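You operate a simulated robot arm through the tools that you are given. There is no shell and no other tool.

You run a simulated robot arm. Do the job below in one go: nothing can be reset, and whatever is moved stays where it is left.

TASK
Wind the blue shuttle full in the winder.
Fine: clamp it and shut the guard, then switch on and start; leave it in the winder and the switch on.

It is judged by the outcome, as a careful person would: the job done as asked, and still so three seconds after it is handed in. It fails if anything else is knocked over, pushed out of place, dropped, spilled or broken.

THE ROBOT
A 6-joint arm with a two-finger parallel gripper, fixed in place. Base frame: the origin is on the floor under the middle of its stand, x ahead of it, y to its left, z up. Lengths are in mm, angles in degrees, forces in N, time in s.
With the tool pointing down near the work surface it reaches from about 580 to 940 mm from the base axis. Its first joint turns from -149.0 to 149.0 degrees. Payload 3.43 kg.
Tool frame: the origin (TCP) lies between the finger pads and is the grasp point; the fingertips stand 34 mm ahead of it; z points along the fingers, y is the line along which they close. Largest opening 128 mm; finger width 24, thickness 12; the body of the gripper, 48 by 130 mm, starts 96 mm behind the TCP.
Orientation is that of the tool frame in the base frame, as a unit quaternion [w, x, y, z]. With the fingers straight down and closing along the base's y, the tool's x points along the base's -x, its y along +y and its z along -z.

THE INTERFACE
- The arm moves only by the tool play_rows. Its argument "rows" is one flat list of numbers, 7 for each row, row after row: the turn, a rotation vector about the tool's x, y, z in degrees, then the shift along the tool's x, y, z in mm, then the finger opening in mm, from 0 to 128. In form: [ax, ay, az, x, y, z, grip, ax, ay, az, x, y, z, grip, ...]. A call has 1 to 20 rows; each row is the pose to reach, as a shift and turn from the pose commanded when the call began, along the tool's axes at that moment. Each row takes 0.2 s and may step no farther than 50 mm and 8.6 degrees from the row before; otherwise, or with a gripper value out of range, the whole call is refused. Where a pose cannot be reached the arm comes as near as it can. A force on the tool above 90 N (or 10 N above the force at the start of the call, whichever is more), or a blocked arm, ends the call early, and 0.2 s more pass. The fingers move at their own pace (about 108 mm/s each) and stop on an object; they squeeze with about 24 N. The grip force told is the motor's: it shows also when the fingers shut on nothing. Time passes only in rows, and 0.2 s behind the last, so rows that repeat a pose let the fingers close. The reply holds the time, the measured pose of the TCP, the force on the tool along the base axes, the opening and the grip force, in the units named above and with some noise, with the torque about the TCP (base axes, N m) and any sound that the robot's microphone picked up, and new pictures: "views" is both (left out), scene, wrist or none.
- Cameras (640 x 400 px; columns grow to the right, rows downward): "scene" is fixed at [49.7, -649.8, 1449.8]; the picture's right is [-0.09, -1.00, 0.00], its down [-0.99, 0.09, -0.14] and it looks along [0.14, -0.01, -0.99] (base axes); focal length 214 px, centre (320, 200). "wrist" rides on the gripper at [76, -11, -160] in the tool frame; the picture's right is [0.15, 0.99, 0.00], its down [-0.88, 0.13, -0.46] and it looks along [-0.45, 0.07, 0.89] (tool axes); focal length 234 px, centre (320, 200). There is no depth. A picture from a camera that has moved, and an enlarged one, comes with that camera's place and axes in the base frame and with its lens.
- slide_trunk(by): slides the trunk up (or, below 0, down) by that many mm; the arm rides with it, the base frame stays. It gives what a move gives, with no picture.
- zoom(camera, box): a new picture of the part [left, top, right, bottom] of that camera's present view, enlarged. The clock stands still meanwhile.
- close_job(): hands the job in; it is judged then, once.

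Nothing tells you positions but the pictures and the camera data. Unless the task says otherwise, let go and move clear before handing in.

The tools are called after "Call:" as name(argument=value, ...) on one line, values as JSON. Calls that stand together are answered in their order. play_rows: Moves the arm, as the interface text tells. Its arguments: {"type":"object","properties":{"rows":{"type":"array"},"views":{"type":"string","enum":["both","scene","wrist","none"]}},"required":["rows"]} The other tools are called the same way: slide_trunk (by) moves the trunk up or down; zoom (camera, box) takes an enlarged picture of a part of a camera's view; close_job () hands the job in.

At the start:

```text
clock: 0.0
ee_pos: [394.4, -721.8, 1119.1]
orientation: [0.0, -0.001, 1.0, 0.0]
ft_force: [0.5, -0.1, -0.5]
moment: [0.0, -0.01, -0.04]
finger_gap: 127.6
finger_force: 0.0
trunk travel left (down, up): [-675.0, 35.0]
```

scene: 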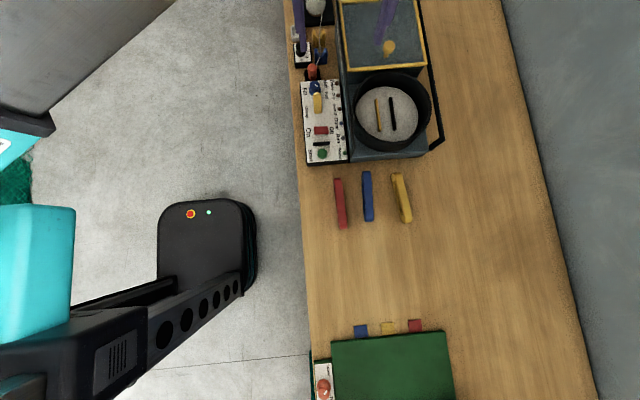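
wrist: 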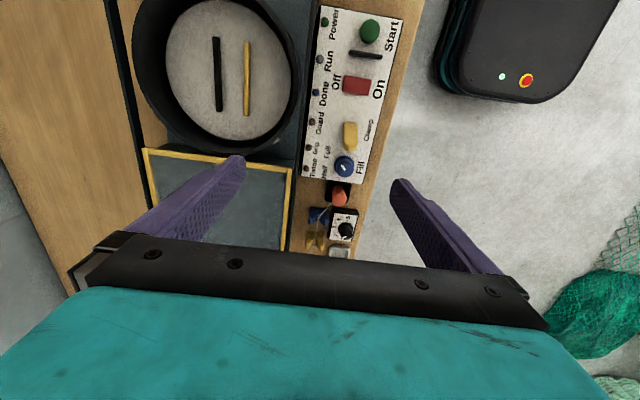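

I see a bench with a winder (control panel with Start, On/Off switch, Clamp, Fill knob, and a round bowl) and three shuttles (red, blue, yellow) lying on the bench beside it. First I'll look closer at everything before moving.

Call:
zoom(camera="scene", box=[280, 60, 460, 170])

Call:
zoom(camera="scene", box=[280, 0, 460, 90])

Call:
zoom(camera="scene", box=[300, 150, 460, 250])

Call:
zoom(camera="scene", box=[300, 310, 460, 400])

Call:
zoom(camera="wrist", box=[280, 0, 420, 100])

Call:
zoom(camera="wrist", box=[280, 90, 420, 270])

Call:
zoom(camera="wrist", box=[120, 0, 320, 270])

```text
3.56 times, centred on (370, 115) of scene
camera zoom: at [49.7, -649.8, 1449.8], right [-0.09, -1.0, 0.0], down [-0.99, 0.09, -0.14], along [0.14, -0.01, -0.99], focal length 763 px, centre (142, 502)
```

zoom: 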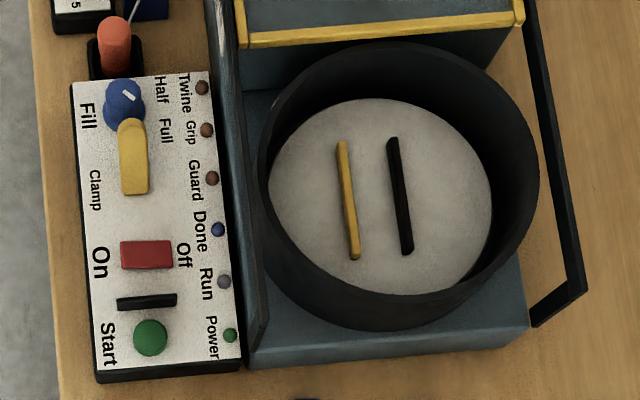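

```text
3.56 times, centred on (370, 45) of scene
camera zoom: at [49.7, -649.8, 1449.8], right [-0.09, -1.0, 0.0], down [-0.99, 0.09, -0.14], along [0.14, -0.01, -0.99], focal length 763 px, centre (142, 751)
```

zoom: 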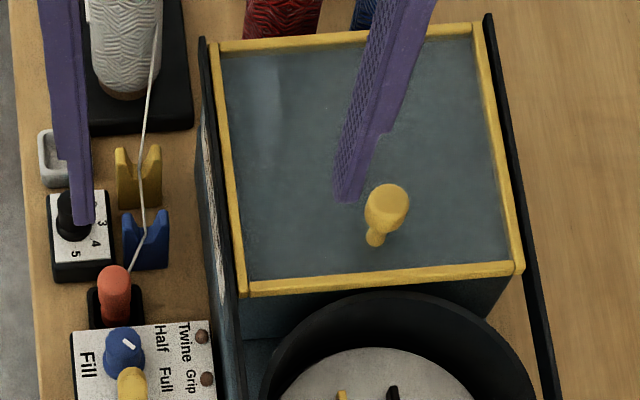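

```text
4.00 times, centred on (380, 200) of scene
camera zoom: at [49.7, -649.8, 1449.8], right [-0.09, -1.0, 0.0], down [-0.99, 0.09, -0.14], along [0.14, -0.01, -0.99], focal length 858 px, centre (80, 200)
```

zoom: 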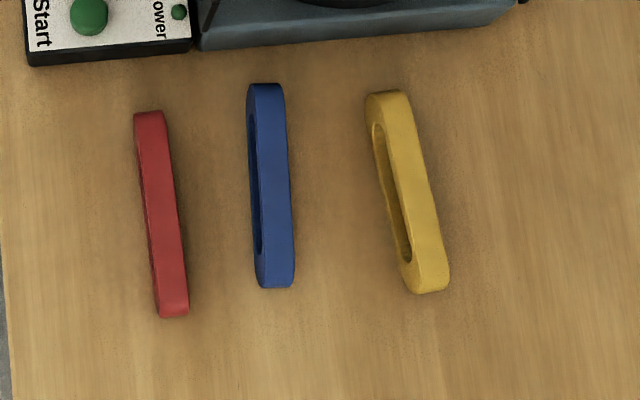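

```text
4.00 times, centred on (380, 355) of scene
camera zoom: at [49.7, -649.8, 1449.8], right [-0.09, -1.0, 0.0], down [-0.99, 0.09, -0.14], along [0.14, -0.01, -0.99], focal length 858 px, centre (80, -420)
```

zoom: 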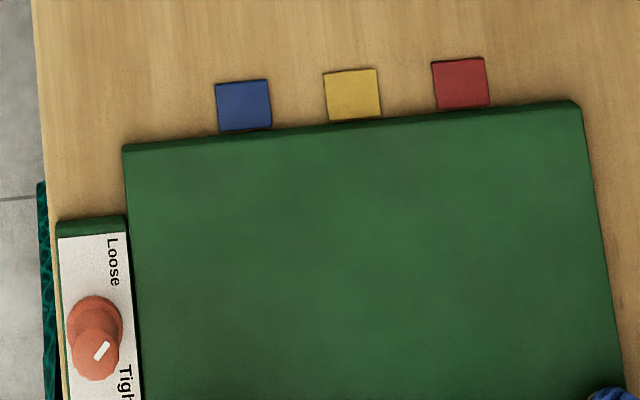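

```text
4.00 times, centred on (350, 50) of wrist
camera zoom: at [319.0, -732.0, 1278.6], right [-0.15, 0.99, 0.0], down [0.88, 0.13, 0.46], along [0.45, 0.07, -0.89], focal length 937 px, centre (200, 800)
```

zoom: 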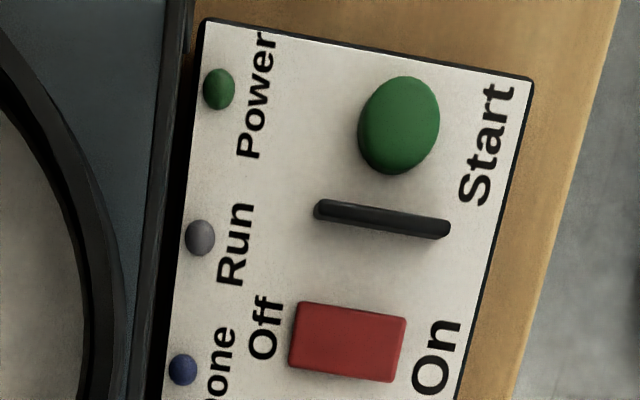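

```text
2.22 times, centred on (350, 180) of wrist
camera zoom: at [319.0, -732.0, 1278.6], right [-0.15, 0.99, 0.0], down [0.88, 0.13, 0.46], along [0.45, 0.07, -0.89], focal length 520 px, centre (253, 244)
```

zoom: 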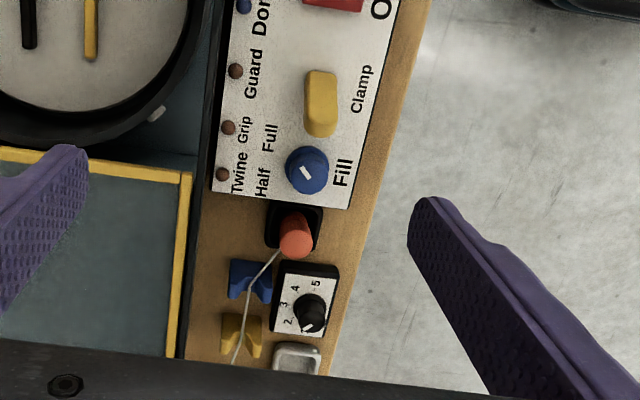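

```text
1.48 times, centred on (220, 135) of wrist
camera zoom: at [319.0, -732.0, 1278.6], right [-0.15, 0.99, 0.0], down [0.88, 0.13, 0.46], along [0.45, 0.07, -0.89], focal length 347 px, centre (468, 296)
```

zoom: 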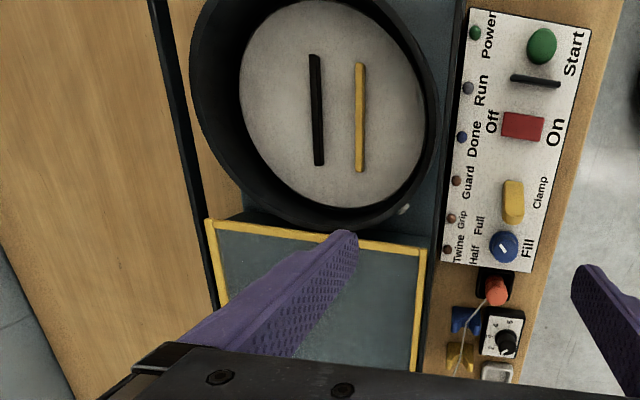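

The panel looks to be near (250, -673, 900), going by both cameras. The blue shuttle should be around (131, -786). I'll move the arm back over the shuttles, staying high, to look at them and the winder from more angles.

Call:
play_rows(rows=[0, 0, 0, 40, 0, 0, 127, 0, 0, 0, 80, 0, 0, 127, 0, 0, 0, 120, 0, 0, 127, 0, 0, 0, 160, 0, 0, 127, 0, 0, 0, 200, 0, 0, 127])

```text
clock: 1.2
ee_pos: [193.4, -719.0, 1118.7]
orientation: [0.001, -0.001, 1.0, 0.0]
ft_force: [-0.5, 0.0, 0.6]
moment: [-0.02, -0.02, -0.03]
finger_gap: 126.8
finger_force: 0.2
trunk travel left (down, up): [-675.0, 35.0]
camera wrist: at [118.2, -731.4, 1278.6], right [-0.15, 0.99, 0.0], down [0.88, 0.13, 0.46], along [0.45, 0.07, -0.89], focal length 234 px, centre (320, 200)
```

scene: 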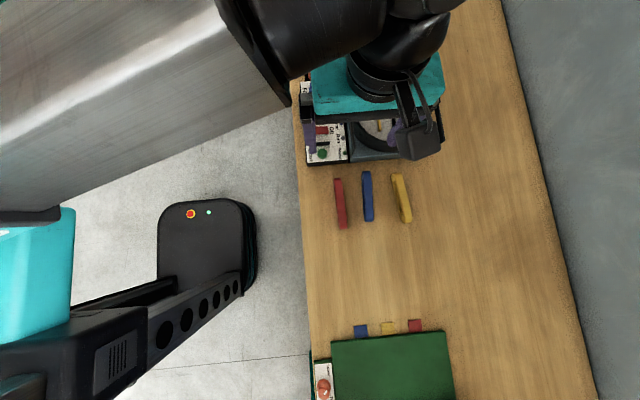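
wrist: 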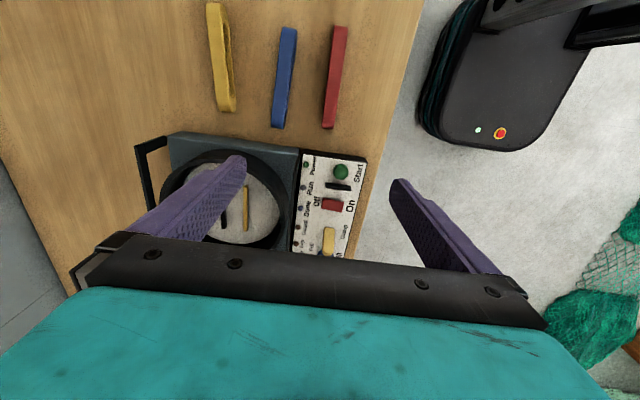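

Call:
zoom(camera="wrist", box=[180, 0, 380, 140])

Call:
zoom(camera="wrist", box=[120, 120, 380, 270])

Call:
zoom(camera="scene", box=[290, 330, 460, 400])

```text
2.86 times, centred on (280, 70) of wrist
camera zoom: at [118.2, -731.4, 1278.6], right [-0.15, 0.99, 0.0], down [0.88, 0.13, 0.46], along [0.45, 0.07, -0.89], focal length 669 px, centre (434, 571)
```

zoom: 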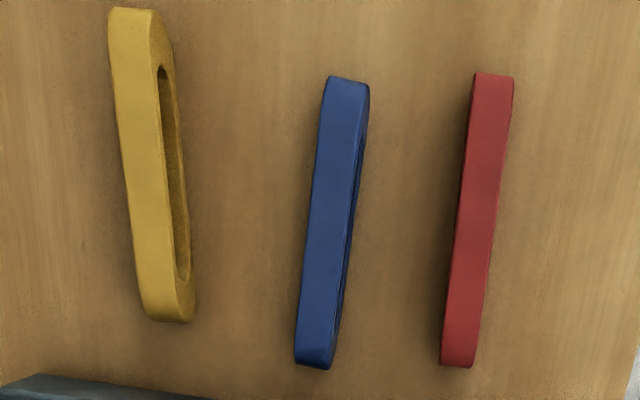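

```text
2.46 times, centred on (250, 195) of wrist
camera zoom: at [118.2, -731.4, 1278.6], right [-0.15, 0.99, 0.0], down [0.88, 0.13, 0.46], along [0.45, 0.07, -0.89], focal length 576 px, centre (492, 212)
```

zoom: 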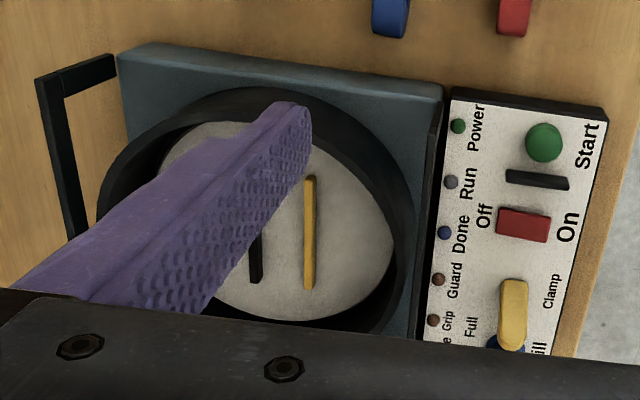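

```text
3.76 times, centred on (375, 365) of scene
camera zoom: at [49.7, -649.8, 1449.8], right [-0.09, -1.0, 0.0], down [-0.99, 0.09, -0.14], along [0.14, -0.01, -0.99], focal length 807 px, centre (113, -421)
```

zoom: 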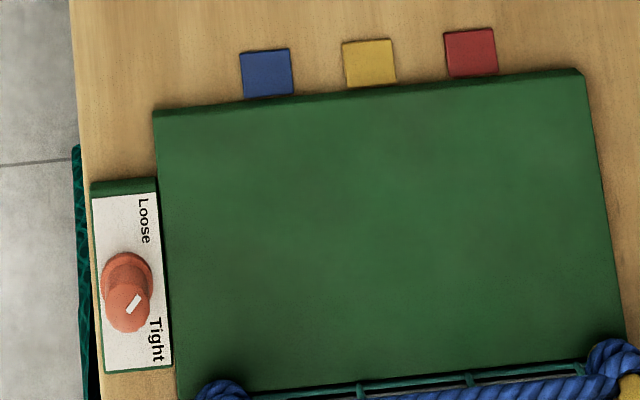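

The blue shuttle stands on edge at roughly x 62–200, y≈-785, top z≈875. The jaws are at y≈-830 (yellow) and -867 (black), around x 293–383. The guard looks like a sliding cover behind the bowl, with a knob near (463, -848). Next I'll go closer to read the panel.

Call:
play_rows(rows=[0, 0, 0, -25, 15, 33, 127, 0, 0, 0, -50, 30, 66, 127, 0, 0, 0, -77, 46, 95, 127, 0, 0, 0, -77, 46, 95, 127])

```text
clock: 2.2
ee_pos: [271.1, -674.8, 1022.3]
orientation: [0.0, 0.0, 1.0, 0.0]
ft_force: [0.0, 0.2, -1.4]
moment: [-0.02, 0.04, 0.01]
finger_gap: 126.9
finger_force: 0.1
trunk travel left (down, up): [-675.0, 35.0]
camera wrist: at [195.6, -686.0, 1183.0], right [-0.15, 0.99, 0.0], down [0.88, 0.13, 0.46], along [0.45, 0.07, -0.89], focal length 234 px, centre (320, 200)
```

scene: 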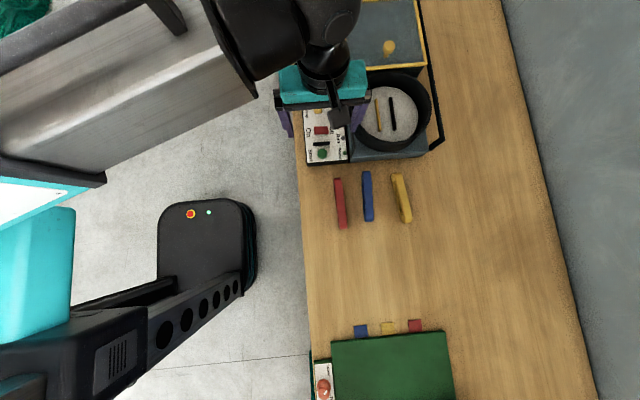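
wrist: 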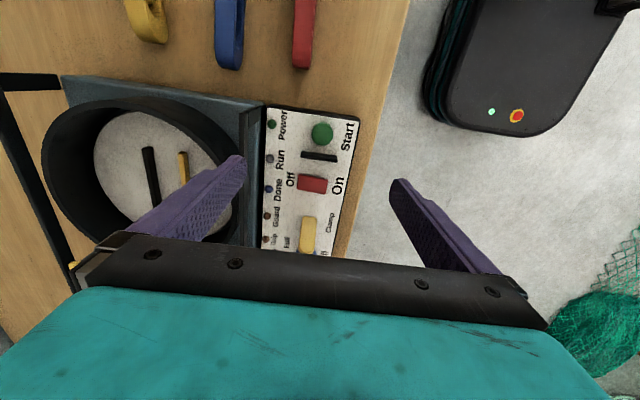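

Call:
zoom(camera="wrist", box=[240, 90, 380, 260])

Call:
zoom(camera="wrist", box=[0, 60, 270, 270])

Call:
zoom(camera="scene", box=[340, 0, 460, 80])

Call:
zoom(camera="scene", box=[340, 60, 460, 170])

```text
2.35 times, centred on (310, 175) of wrist
camera zoom: at [195.6, -686.0, 1183.0], right [-0.15, 0.99, 0.0], down [0.88, 0.13, 0.46], along [0.45, 0.07, -0.89], focal length 551 px, centre (344, 259)
```

zoom: 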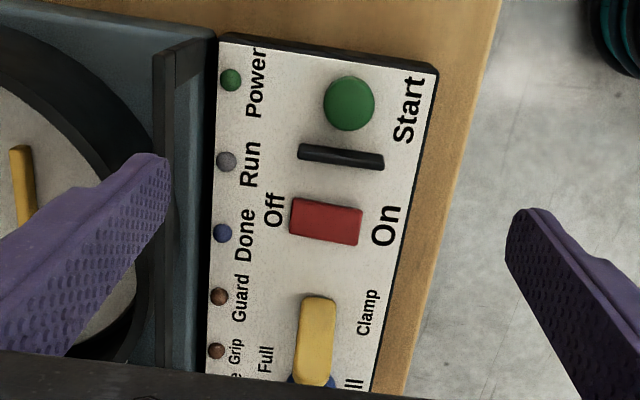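

```text
1.90 times, centred on (135, 165) of wrist
camera zoom: at [195.6, -686.0, 1183.0], right [-0.15, 0.99, 0.0], down [0.88, 0.13, 0.46], along [0.45, 0.07, -0.89], focal length 446 px, centre (672, 267)
```

zoom: 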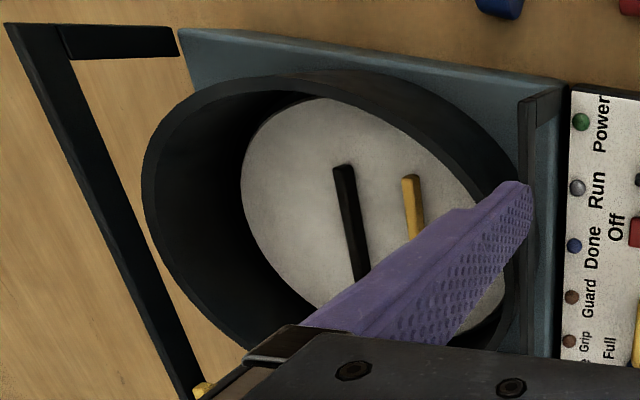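

```text
5.00 times, centred on (400, 40) of scene
camera zoom: at [49.7, -649.8, 1449.8], right [-0.09, -1.0, 0.0], down [-0.99, 0.09, -0.14], along [0.14, -0.01, -0.99], focal length 1072 px, centre (-80, 1000)
```

zoom: 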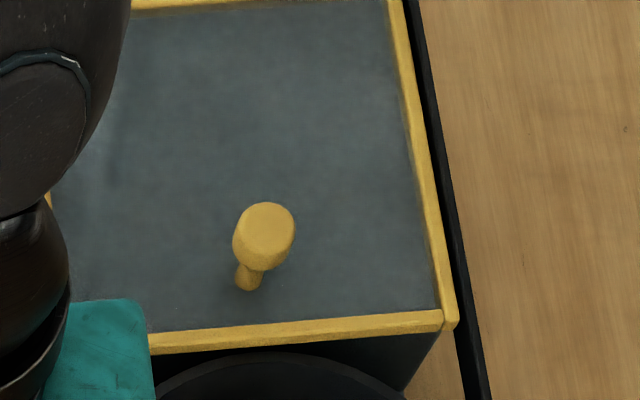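

```text
3.64 times, centred on (400, 115) of scene
camera zoom: at [49.7, -649.8, 1449.8], right [-0.09, -1.0, 0.0], down [-0.99, 0.09, -0.14], along [0.14, -0.01, -0.99], focal length 780 px, centre (29, 509)
```

zoom: 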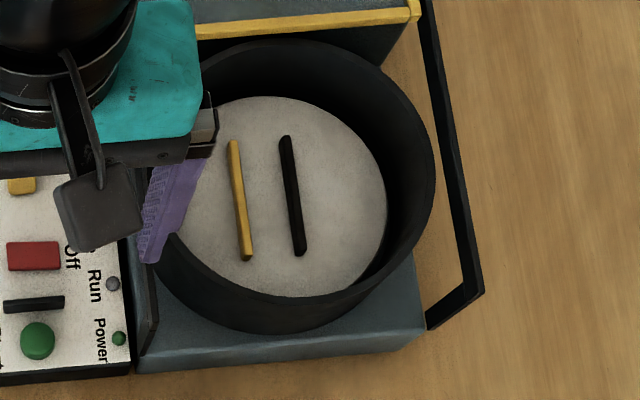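

The panel is readable: Power, Run, Done, Guard, Grip and Twine lamps, a Start button, a red Off/On rocker, the yellow Clamp lever, and the Fill knob partly hidden behind it. Next I'll look at the Fill knob and twine area from further along +x.

Call:
play_rows(rows=[0, 0, 0, -30, 5, -20, 127, 0, 0, 0, -65, 10, -38, 127, 0, 0, 0, -100, 15, -38, 127, 0, 0, 0, -100, 15, -38, 127])

Call:
zoom(camera="wrist", box=[230, 40, 410, 260])

Call:
zoom(camera="wrist", box=[250, 60, 370, 160])

Call:
zoom(camera="wrist", box=[250, 150, 370, 250])

```text
clock: 3.2
ee_pos: [371.1, -660.4, 1061.7]
orientation: [0.0, 0.0, 1.0, 0.0]
ft_force: [-0.1, 0.6, 0.3]
moment: [-0.03, 0.04, 0.03]
finger_gap: 127.0
finger_force: 0.1
trunk travel left (down, up): [-675.0, 35.0]
camera wrist: at [296.0, -671.6, 1221.9], right [-0.15, 0.99, 0.0], down [0.88, 0.13, 0.46], along [0.45, 0.07, -0.89], focal length 234 px, centre (320, 200)
```

scene: 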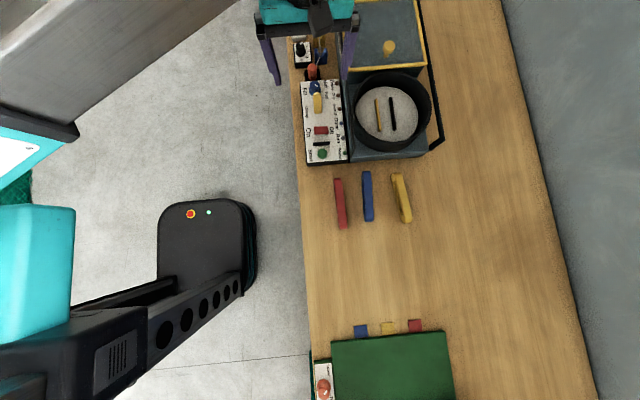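
wrist: 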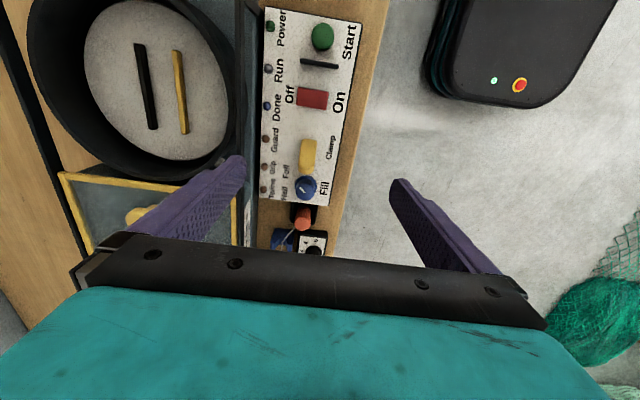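

```text
1.82 times, centred on (320, 150) of wrist
camera zoom: at [296.0, -671.6, 1221.9], right [-0.15, 0.99, 0.0], down [0.88, 0.13, 0.46], along [0.45, 0.07, -0.89], focal length 426 px, centre (320, 291)
```

zoom: 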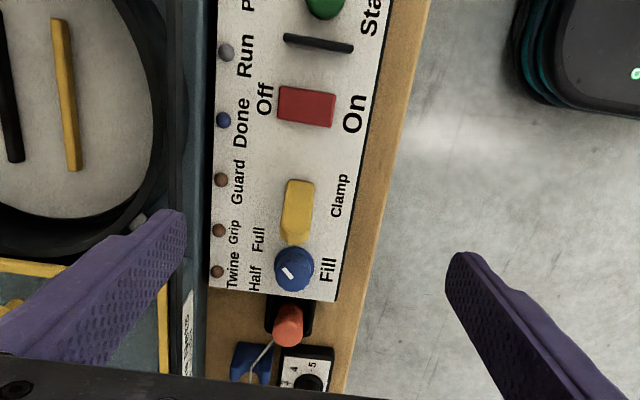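

```text
4.00 times, centred on (310, 110) of wrist
camera zoom: at [296.0, -671.6, 1221.9], right [-0.15, 0.99, 0.0], down [0.88, 0.13, 0.46], along [0.45, 0.07, -0.89], focal length 937 px, centre (360, 560)
```

zoom: 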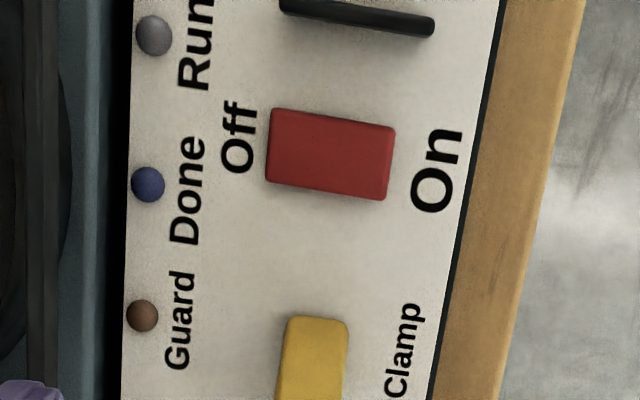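

```text
4.00 times, centred on (310, 200) of wrist
camera zoom: at [296.0, -671.6, 1221.9], right [-0.15, 0.99, 0.0], down [0.88, 0.13, 0.46], along [0.45, 0.07, -0.89], focal length 937 px, centre (360, 200)
```

zoom: 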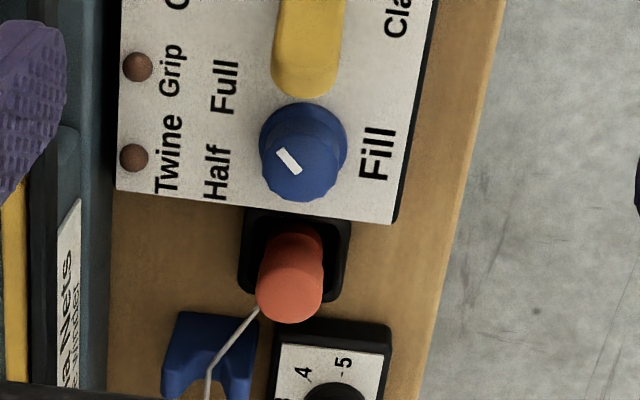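

Call:
zoom(camera="wrist", box=[275, 160, 345, 210])

Call:
zoom(camera="scene", box=[285, 30, 355, 110])

Call:
zoom(camera="scene", box=[295, 70, 345, 110])

Call:
zoom(camera="wrist", box=[120, 140, 260, 240])

```text
8.00 times, centred on (310, 185) of wrist
camera zoom: at [296.0, -671.6, 1221.9], right [-0.15, 0.99, 0.0], down [0.88, 0.13, 0.46], along [0.45, 0.07, -0.89], focal length 1873 px, centre (400, 320)
```

zoom: 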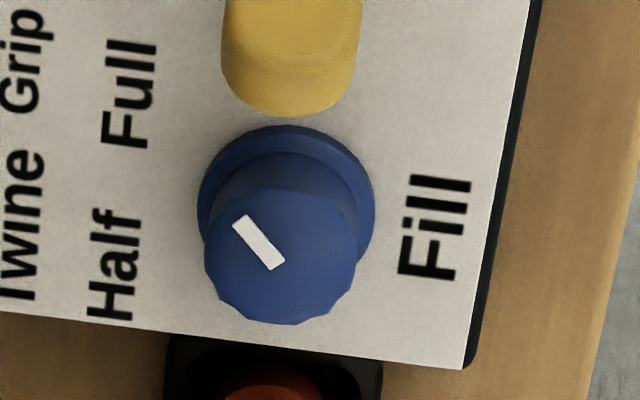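

```text
5.00 times, centred on (320, 70) of scene
camera zoom: at [49.7, -649.8, 1449.8], right [-0.09, -1.0, 0.0], down [-0.99, 0.09, -0.14], along [0.14, -0.01, -0.99], focal length 1072 px, centre (320, 850)
```

zoom: 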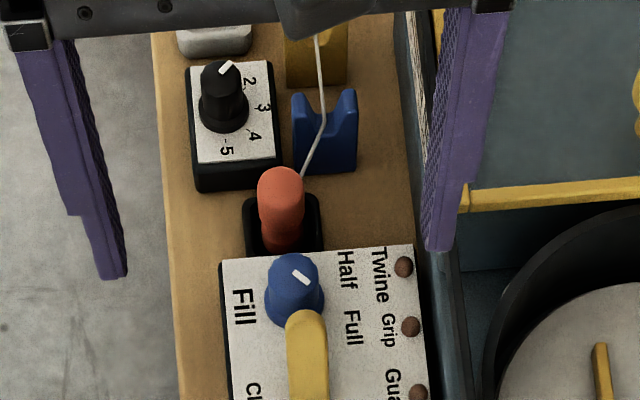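

```text
10.00 times, centred on (320, 90) of scene
camera zoom: at [49.7, -649.8, 1449.8], right [-0.09, -1.0, 0.0], down [-0.99, 0.09, -0.14], along [0.14, -0.01, -0.99], focal length 2145 px, centre (320, 1300)
```

zoom: 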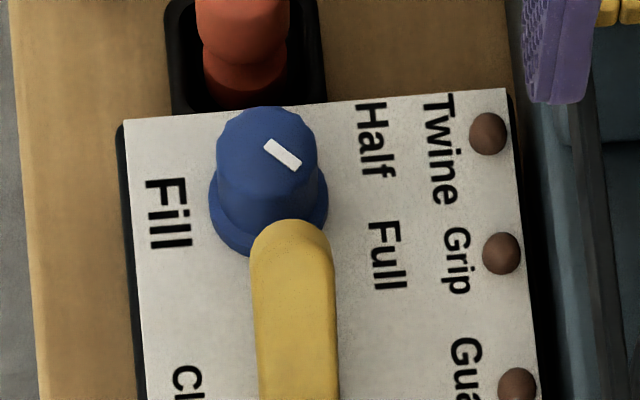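

```text
4.00 times, centred on (190, 190) of wrist
camera zoom: at [296.0, -671.6, 1221.9], right [-0.15, 0.99, 0.0], down [0.88, 0.13, 0.46], along [0.45, 0.07, -0.89], focal length 937 px, centre (840, 240)
```

zoom: 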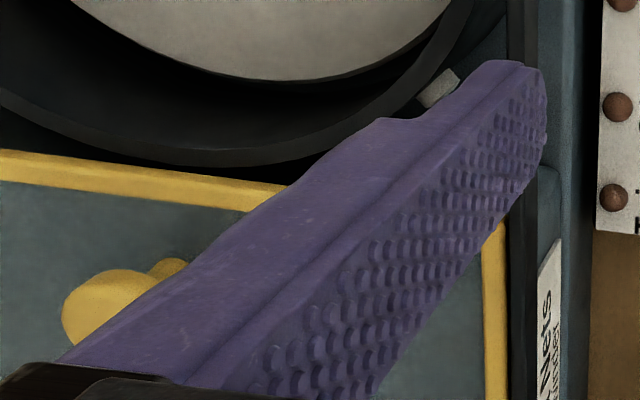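

Call:
zoom(camera="wrist", box=[270, 120, 350, 180])

Call:
zoom(camera="scene", box=[295, 90, 345, 130])

Call:
zoom(camera="scene", box=[295, 120, 355, 168])

Call:
zoom(camera="wrist", box=[20, 0, 260, 200])

```text
6.67 times, centred on (310, 150) of wrist
camera zoom: at [296.0, -671.6, 1221.9], right [-0.15, 0.99, 0.0], down [0.88, 0.13, 0.46], along [0.45, 0.07, -0.89], focal length 1561 px, centre (387, 533)
```

zoom: 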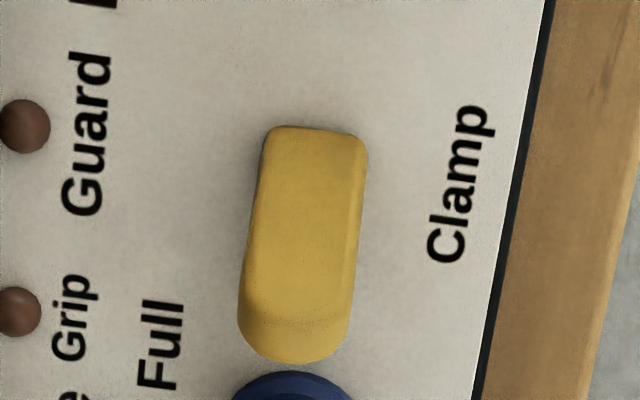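

```text
10.00 times, centred on (320, 110) of scene
camera zoom: at [49.7, -649.8, 1449.8], right [-0.09, -1.0, 0.0], down [-0.99, 0.09, -0.14], along [0.14, -0.01, -0.99], focal length 2145 px, centre (320, 1100)
```

zoom: 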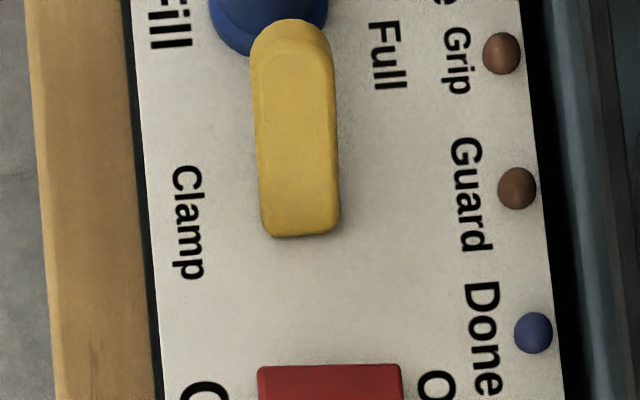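

```text
8.33 times, centred on (325, 144) of scene
camera zoom: at [49.7, -649.8, 1449.8], right [-0.09, -1.0, 0.0], down [-0.99, 0.09, -0.14], along [0.14, -0.01, -0.99], focal length 1787 px, centre (278, 667)
```

zoom: 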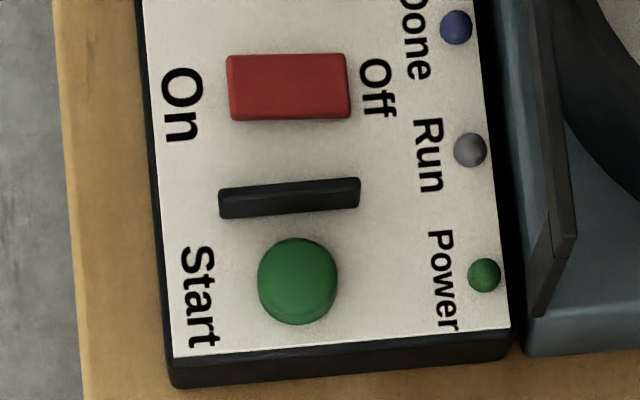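

```text
2.00 times, centred on (140, 100) of wrist
camera zoom: at [296.0, -671.6, 1221.9], right [-0.15, 0.99, 0.0], down [0.88, 0.13, 0.46], along [0.45, 0.07, -0.89], focal length 468 px, centre (680, 400)
```

zoom: 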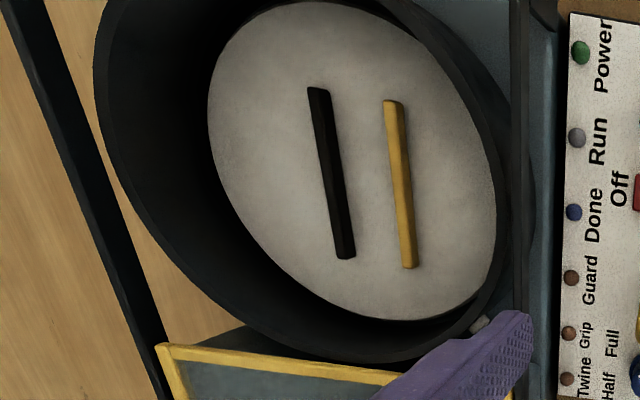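

The clamp lever looks to be hinged near x≈372 and tilted up toward +x, and the Fill pointer seems to be on Full already. Next I'll look straight into the bowl, still high up.

Call:
play_rows(rows=[0, 0, 0, 8, -47, 0, 127, 0, 0, 0, 16, -94, 0, 127, 0, 0, 0, 24, -141, 0, 127, 0, 0, 0, 33, -188, 0, 127, 0, 0, 0, 33, -188, 0, 127])

Call:
zoom(camera="wrist", box=[200, 60, 440, 260])

Call:
zoom(camera="wrist", box=[400, 40, 540, 260])

```text
clock: 4.4
ee_pos: [336.3, -842.8, 1060.9]
orientation: [0.001, -0.001, 1.0, -0.002]
ft_force: [0.2, 0.2, 0.1]
moment: [0.02, 0.0, -0.03]
finger_gap: 126.9
finger_force: 0.1
out of reach, approached as far as the arm can: row 4, 5
trunk travel left (down, up): [-675.0, 35.0]
camera wrist: at [261.0, -853.8, 1220.6], right [-0.15, 0.99, 0.0], down [0.88, 0.13, 0.46], along [0.45, 0.06, -0.89], focal length 234 px, centre (320, 200)
```

scene: 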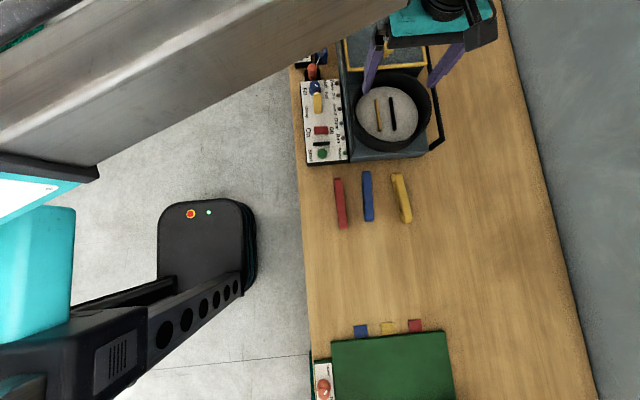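
wrist: 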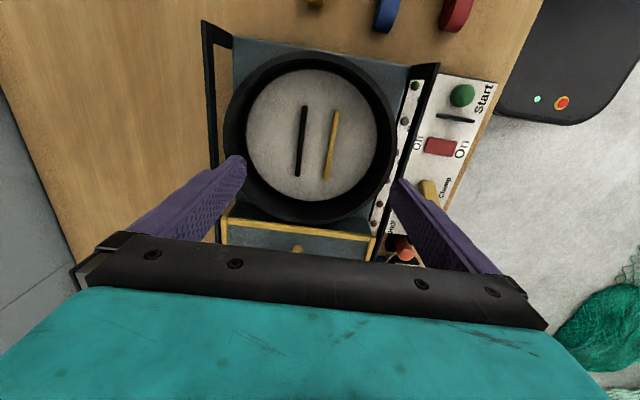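

```text
2.00 times, centred on (320, 160) of wrist
camera zoom: at [261.0, -853.8, 1220.6], right [-0.15, 0.99, 0.0], down [0.88, 0.13, 0.46], along [0.45, 0.06, -0.89], focal length 468 px, centre (320, 280)
```

zoom: 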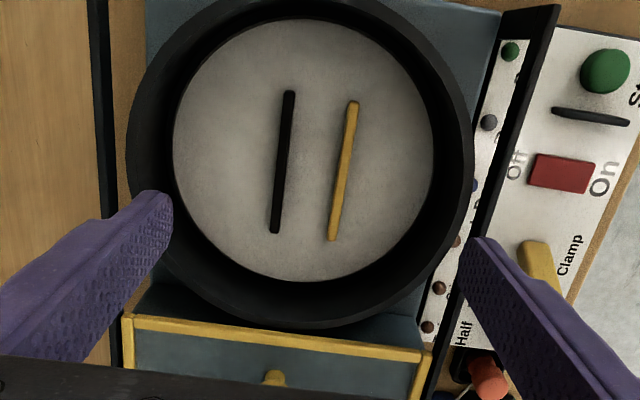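

```text
1.82 times, centred on (470, 150) of wrist
camera zoom: at [261.0, -853.8, 1220.6], right [-0.15, 0.99, 0.0], down [0.88, 0.13, 0.46], along [0.45, 0.06, -0.89], focal length 426 px, centre (47, 291)
```

zoom: 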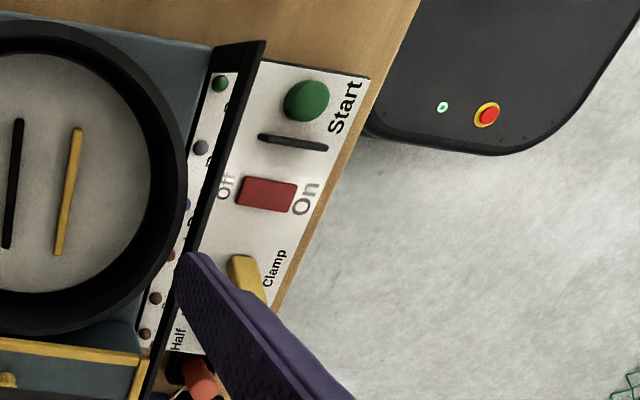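

The arm ran out of reach at about 907 mm radius at this height. I now have a clear view of the jaws in the bowl. Next I'll go back over the blue shuttle for a close look, still above it.

Call:
play_rows(rows=[0, 0, 0, 40, 12, 0, 127, 0, 0, 0, 85, 24, 10, 127, 0, 0, 0, 130, 36, 30, 127, 0, 0, 0, 170, 48, 55, 127, 0, 0, 0, 207, 62, 80, 127, 0, 0, 0, 207, 62, 80, 127])

Call:
zoom(camera="wrist", box=[200, 60, 440, 260])

```text
refused: row 3 steps farther than a row can; nothing moved
```

```text
2.00 times, centred on (320, 160) of wrist
camera zoom: at [261.0, -853.8, 1220.6], right [-0.15, 0.99, 0.0], down [0.88, 0.13, 0.46], along [0.45, 0.06, -0.89], focal length 468 px, centre (320, 280)
```

zoom: 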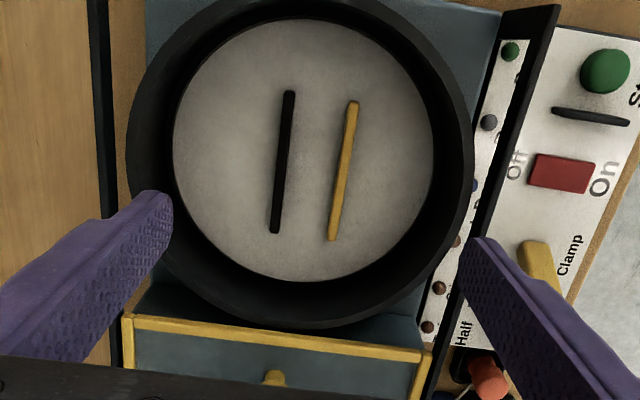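

That call was refused because one step was too long, so nothing moved. The scene hasn't changed; I'll send the same move over the blue shuttle in smaller steps.

Call:
play_rows(rows=[0, 0, 0, 35, 10, 0, 127, 0, 0, 0, 70, 20, 10, 127, 0, 0, 0, 105, 30, 25, 127, 0, 0, 0, 140, 40, 42, 127, 0, 0, 0, 175, 51, 60, 127, 0, 0, 0, 207, 62, 80, 127, 0, 0, 0, 207, 62, 80, 127])

Call:
zoom(camera="wrist", box=[200, 60, 440, 260])

```text
clock: 6.0
ee_pos: [131.4, -782.0, 981.7]
orientation: [0.0, -0.001, 1.0, 0.0]
ft_force: [-0.4, -0.3, 0.6]
moment: [-0.01, -0.01, 0.02]
finger_gap: 127.1
finger_force: 0.0
trunk travel left (down, up): [-675.0, 35.0]
camera wrist: at [54.6, -793.2, 1141.6], right [-0.15, 0.99, 0.0], down [0.88, 0.13, 0.46], along [0.45, 0.07, -0.89], focal length 234 px, centre (320, 200)
```

scene: 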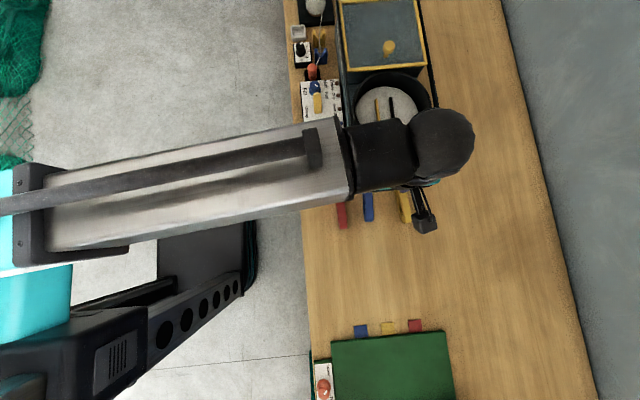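
wrist: 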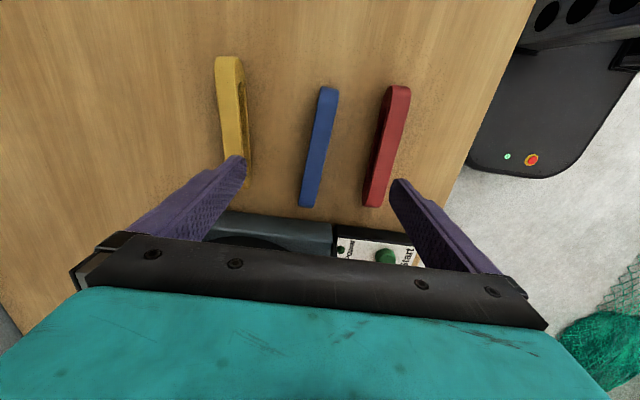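

```text
2.00 times, centred on (320, 160) of wrist
camera zoom: at [54.6, -793.2, 1141.6], right [-0.15, 0.99, 0.0], down [0.88, 0.13, 0.46], along [0.45, 0.07, -0.89], focal length 468 px, centre (320, 280)
```

zoom: 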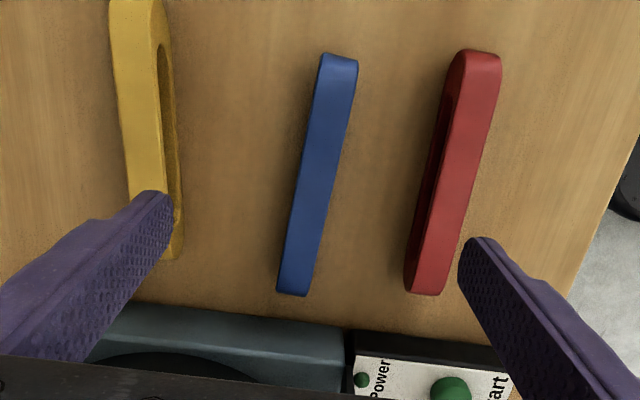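

The blue shuttle's top runs from about (62, -782) to (199, -789), centre (131, -785), top z≈878, turned about -3°, and it is roughly 20 mm thick. I'll raise the trunk for extra reach, then hover just above the shuttle with a narrower opening so the fingers stay clear of the neighbouring shuttles.

Call:
slide_trunk(by=35)

```text
clock: 6.8
ee_pos: [131.0, -782.1, 1016.1]
orientation: [0.0, 0.0, 1.0, 0.0]
ft_force: [-0.6, -0.1, -0.3]
moment: [0.0, 0.01, 0.01]
finger_gap: 127.2
finger_force: 0.0
trunk travel left (down, up): [-710.0, 0.0]
```

The trunk is up 35 mm and the TCP is at (131, -782, 1016). Now I'll turn 3° to line up with the shuttle, narrow the fingers to 52 mm and come down to z≈930, which keeps the tips above its top.

Call:
play_rows(rows=[0, 0, 3, 0, -3, 0, 90, 0, 0, 3, 0, -3, 30, 52, 0, 0, 3, 0, -3, 60, 52, 0, 0, 3, 0, -3, 86, 52, 0, 0, 3, 0, -3, 86, 52])

Call:
zoom(camera="wrist", box=[220, 60, 420, 260])

```text
clock: 8.0
ee_pos: [130.7, -785.6, 930.2]
orientation: [0.0, 0.026, 1.0, 0.0]
ft_force: [0.7, 0.1, 0.2]
moment: [0.0, 0.0, -0.02]
finger_gap: 51.9
finger_force: 0.1
trunk travel left (down, up): [-710.0, 0.0]
camera wrist: at [54.2, -792.4, 1090.4], right [-0.1, 1.0, 0.0], down [0.89, 0.08, 0.46], along [0.45, 0.04, -0.89], focal length 234 px, centre (320, 200)
```

scene: 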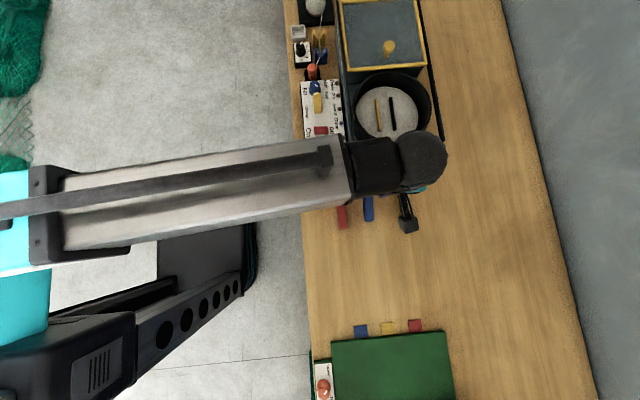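
wrist: 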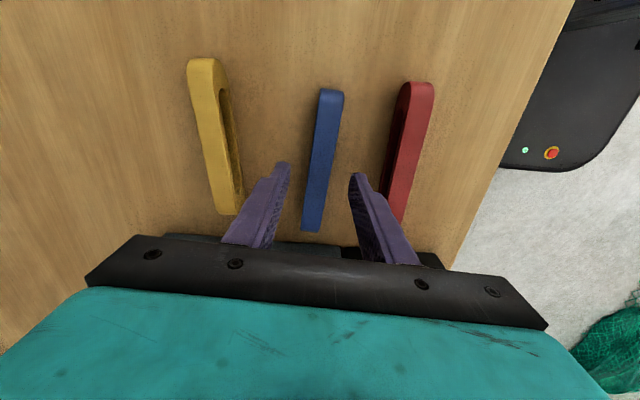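

```text
2.00 times, centred on (320, 160) of wrist
camera zoom: at [54.2, -792.4, 1090.4], right [-0.1, 1.0, 0.0], down [0.89, 0.08, 0.46], along [0.45, 0.04, -0.89], focal length 468 px, centre (320, 280)
```

zoom: 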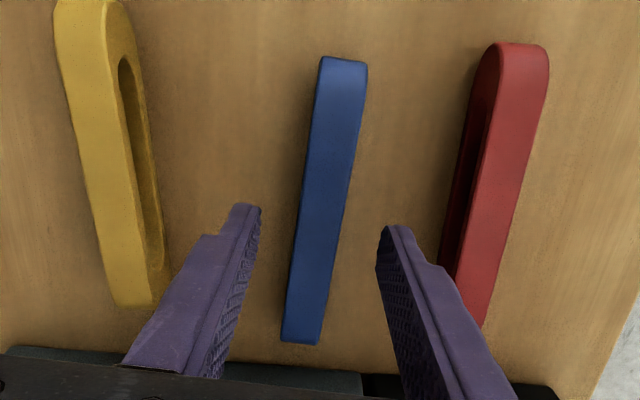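

The fingers are centred over the blue shuttle and aligned with it to within about 1 mm. The neighbouring shuttles are about 75–85 mm away. I'll lower to TCP z≈896, which puts the tips about 16 mm below its top, and check before closing.

Call:
play_rows(rows=[0, 0, 0, 0, 0, 12, 48, 0, 0, 0, 0, 0, 24, 46, 0, 0, 0, 0, 0, 34, 44, 0, 0, 0, 0, 0, 34, 44], views="wrist")

Call:
zoom(camera="wrist", box=[220, 60, 420, 260])

```text
clock: 9.0
ee_pos: [130.8, -784.8, 897.1]
orientation: [0.0, 0.026, 1.0, 0.0]
ft_force: [0.2, 0.2, 0.1]
moment: [-0.03, -0.01, -0.02]
finger_gap: 43.9
finger_force: 0.1
trunk travel left (down, up): [-710.0, 0.0]
camera wrist: at [54.4, -792.6, 1056.8], right [-0.1, 1.0, 0.0], down [0.89, 0.08, 0.46], along [0.45, 0.04, -0.89], focal length 234 px, centre (320, 200)
```

wrist: 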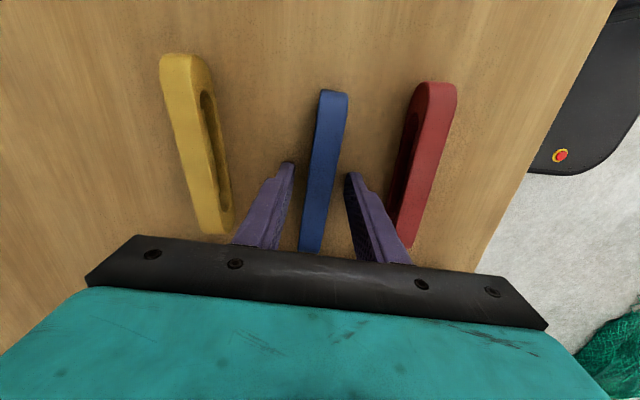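

```text
2.00 times, centred on (320, 160) of wrist
camera zoom: at [54.4, -792.6, 1056.8], right [-0.1, 1.0, 0.0], down [0.89, 0.08, 0.46], along [0.45, 0.04, -0.89], focal length 468 px, centre (320, 280)
```

zoom: 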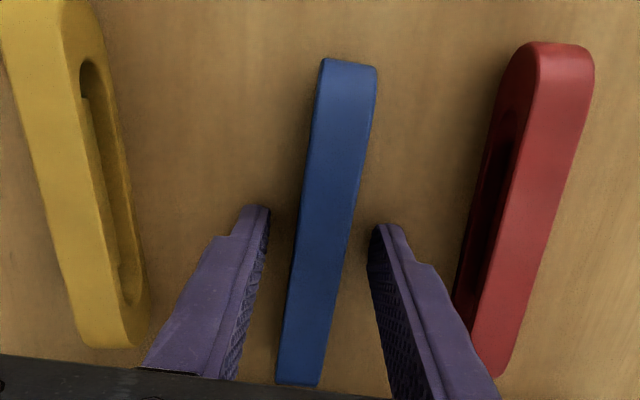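

The tips straddle the shuttle about 17 mm below its top, with nothing touching. Now I'll close on it.

Call:
play_rows(rows=[0, 0, 0, 0, 0, 0, 10, 0, 0, 0, 0, 0, 0, 5, 0, 0, 0, 0, 0, 0, 5], views="wrist")

Call:
zoom(camera="wrist", box=[220, 60, 420, 260])

```text
clock: 9.8
ee_pos: [130.3, -785.0, 897.5]
orientation: [0.0, 0.026, 1.0, 0.0]
ft_force: [0.1, -0.1, 0.5]
moment: [0.01, -0.02, -0.02]
finger_gap: 19.2
finger_force: 24.1
trunk travel left (down, up): [-710.0, 0.0]
camera wrist: at [54.4, -792.6, 1056.9], right [-0.1, 1.0, 0.0], down [0.89, 0.08, 0.46], along [0.45, 0.04, -0.89], focal length 234 px, centre (320, 200)
```

wrist: 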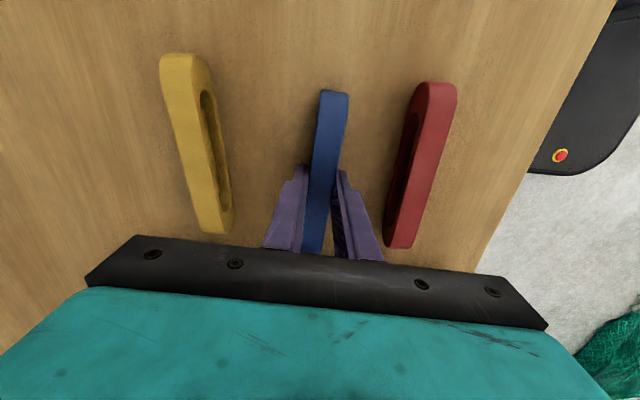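

```text
2.00 times, centred on (320, 160) of wrist
camera zoom: at [54.4, -792.6, 1056.9], right [-0.1, 1.0, 0.0], down [0.89, 0.08, 0.46], along [0.45, 0.04, -0.89], focal length 468 px, centre (320, 280)
```

zoom: 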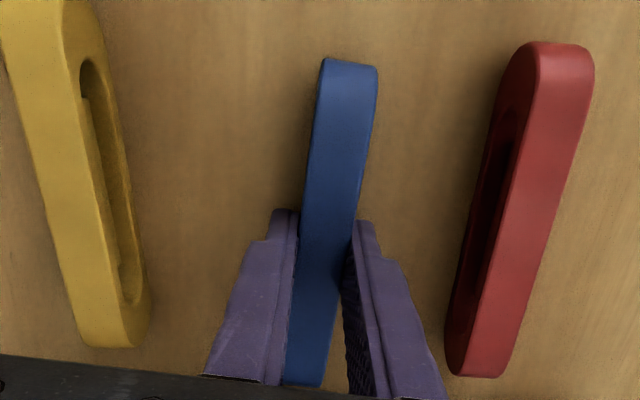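

The shuttle is held, 19 mm thick. I'll lift it straight up and check it comes along.

Call:
play_rows(rows=[0, 0, 0, 0, 0, -10, 5, 0, 0, 0, 0, 0, -40, 5, 0, 0, 0, 0, 0, -80, 5, 0, 0, 0, 0, 0, -125, 5, 0, 0, 0, 0, 0, -125, 5], views="wrist")

Call:
zoom(camera="wrist", box=[220, 60, 420, 260])

```text
clock: 11.0
ee_pos: [130.0, -784.1, 1022.4]
orientation: [0.0, 0.025, 1.0, 0.001]
ft_force: [0.6, 0.4, 0.0]
moment: [-0.04, 0.0, 0.01]
finger_gap: 18.8
finger_force: 24.3
trunk travel left (down, up): [-710.0, 0.0]
camera wrist: at [53.2, -792.2, 1181.6], right [-0.1, 1.0, 0.0], down [0.89, 0.08, 0.46], along [0.45, 0.04, -0.89], focal length 234 px, centre (320, 200)
```

wrist: 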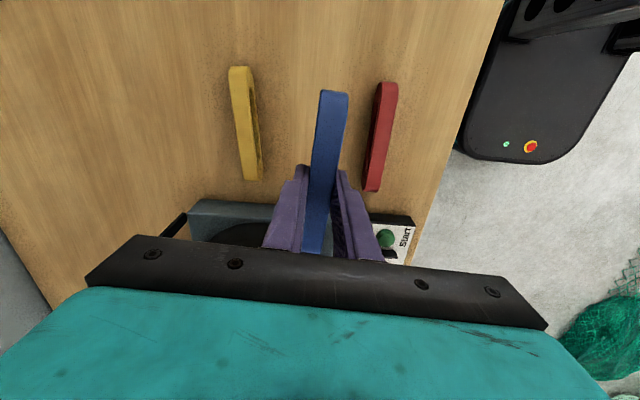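

```text
2.00 times, centred on (320, 160) of wrist
camera zoom: at [53.2, -792.2, 1181.6], right [-0.1, 1.0, 0.0], down [0.89, 0.08, 0.46], along [0.45, 0.04, -0.89], focal length 468 px, centre (320, 280)
```

zoom: 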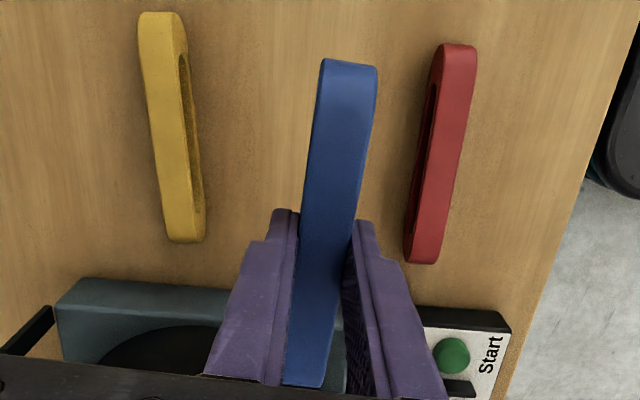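

The shuttle came up cleanly and the red and yellow ones didn't move. I'll carry it at this height to above the jaws, turning back to zero yaw.

Call:
play_rows(rows=[0, 0, -0.5, -35, -9, 0, 5, 0, 0, -1, -70, -18, 0, 5, 0, 0, -1.5, -106, -26.5, 0, 5, 0, 0, -2, -141, -35, 0, 5, 0, 0, -2.5, -177, -44, 0, 5, 0, 0, -3, -212, -53, 0, 5, 0, 0, -3, -212, -53, 0, 5])

Call:
zoom(camera="wrist", box=[200, 40, 440, 260])

Call:
zoom(camera="scene", box=[340, 60, 460, 170])

```text
clock: 12.6
ee_pos: [339.1, -848.3, 1021.5]
orientation: [0.0, 0.0, 1.0, -0.001]
ft_force: [0.4, 0.0, -1.1]
moment: [-0.02, 0.01, 0.01]
finger_gap: 19.0
finger_force: 23.6
trunk travel left (down, up): [-710.0, 0.0]
camera wrist: at [264.0, -858.7, 1181.1], right [-0.15, 0.99, 0.0], down [0.88, 0.13, 0.46], along [0.45, 0.07, -0.89], focal length 234 px, centre (320, 200)
```

scene: 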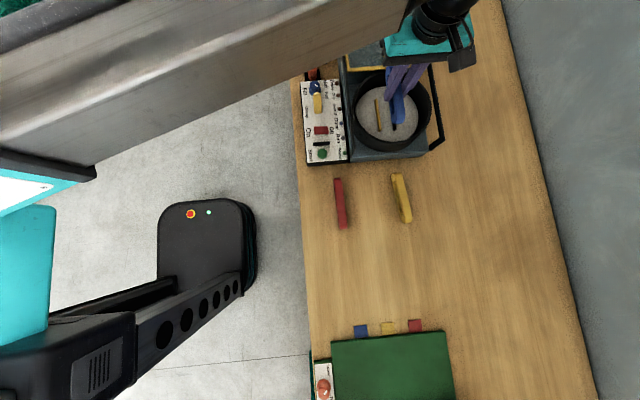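
wrist: 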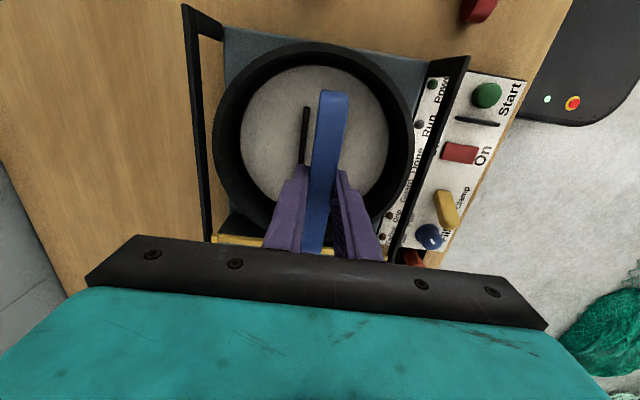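

```text
1.82 times, centred on (320, 150) of wrist
camera zoom: at [264.0, -858.7, 1181.1], right [-0.15, 0.99, 0.0], down [0.88, 0.13, 0.46], along [0.45, 0.07, -0.89], focal length 426 px, centre (320, 291)
```

zoom: 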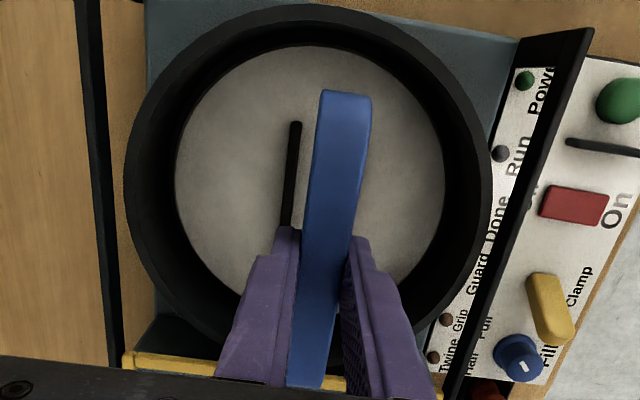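

```text
3.64 times, centred on (400, 115) of scene
camera zoom: at [49.7, -649.8, 1449.8], right [-0.09, -1.0, 0.0], down [-0.99, 0.09, -0.14], along [0.14, -0.01, -0.99], focal length 780 px, centre (29, 509)
```

zoom: 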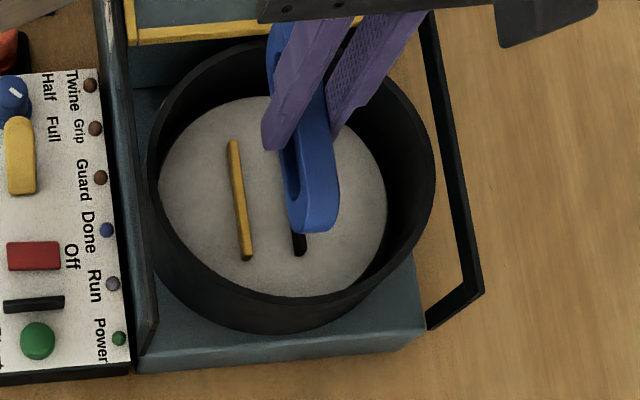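

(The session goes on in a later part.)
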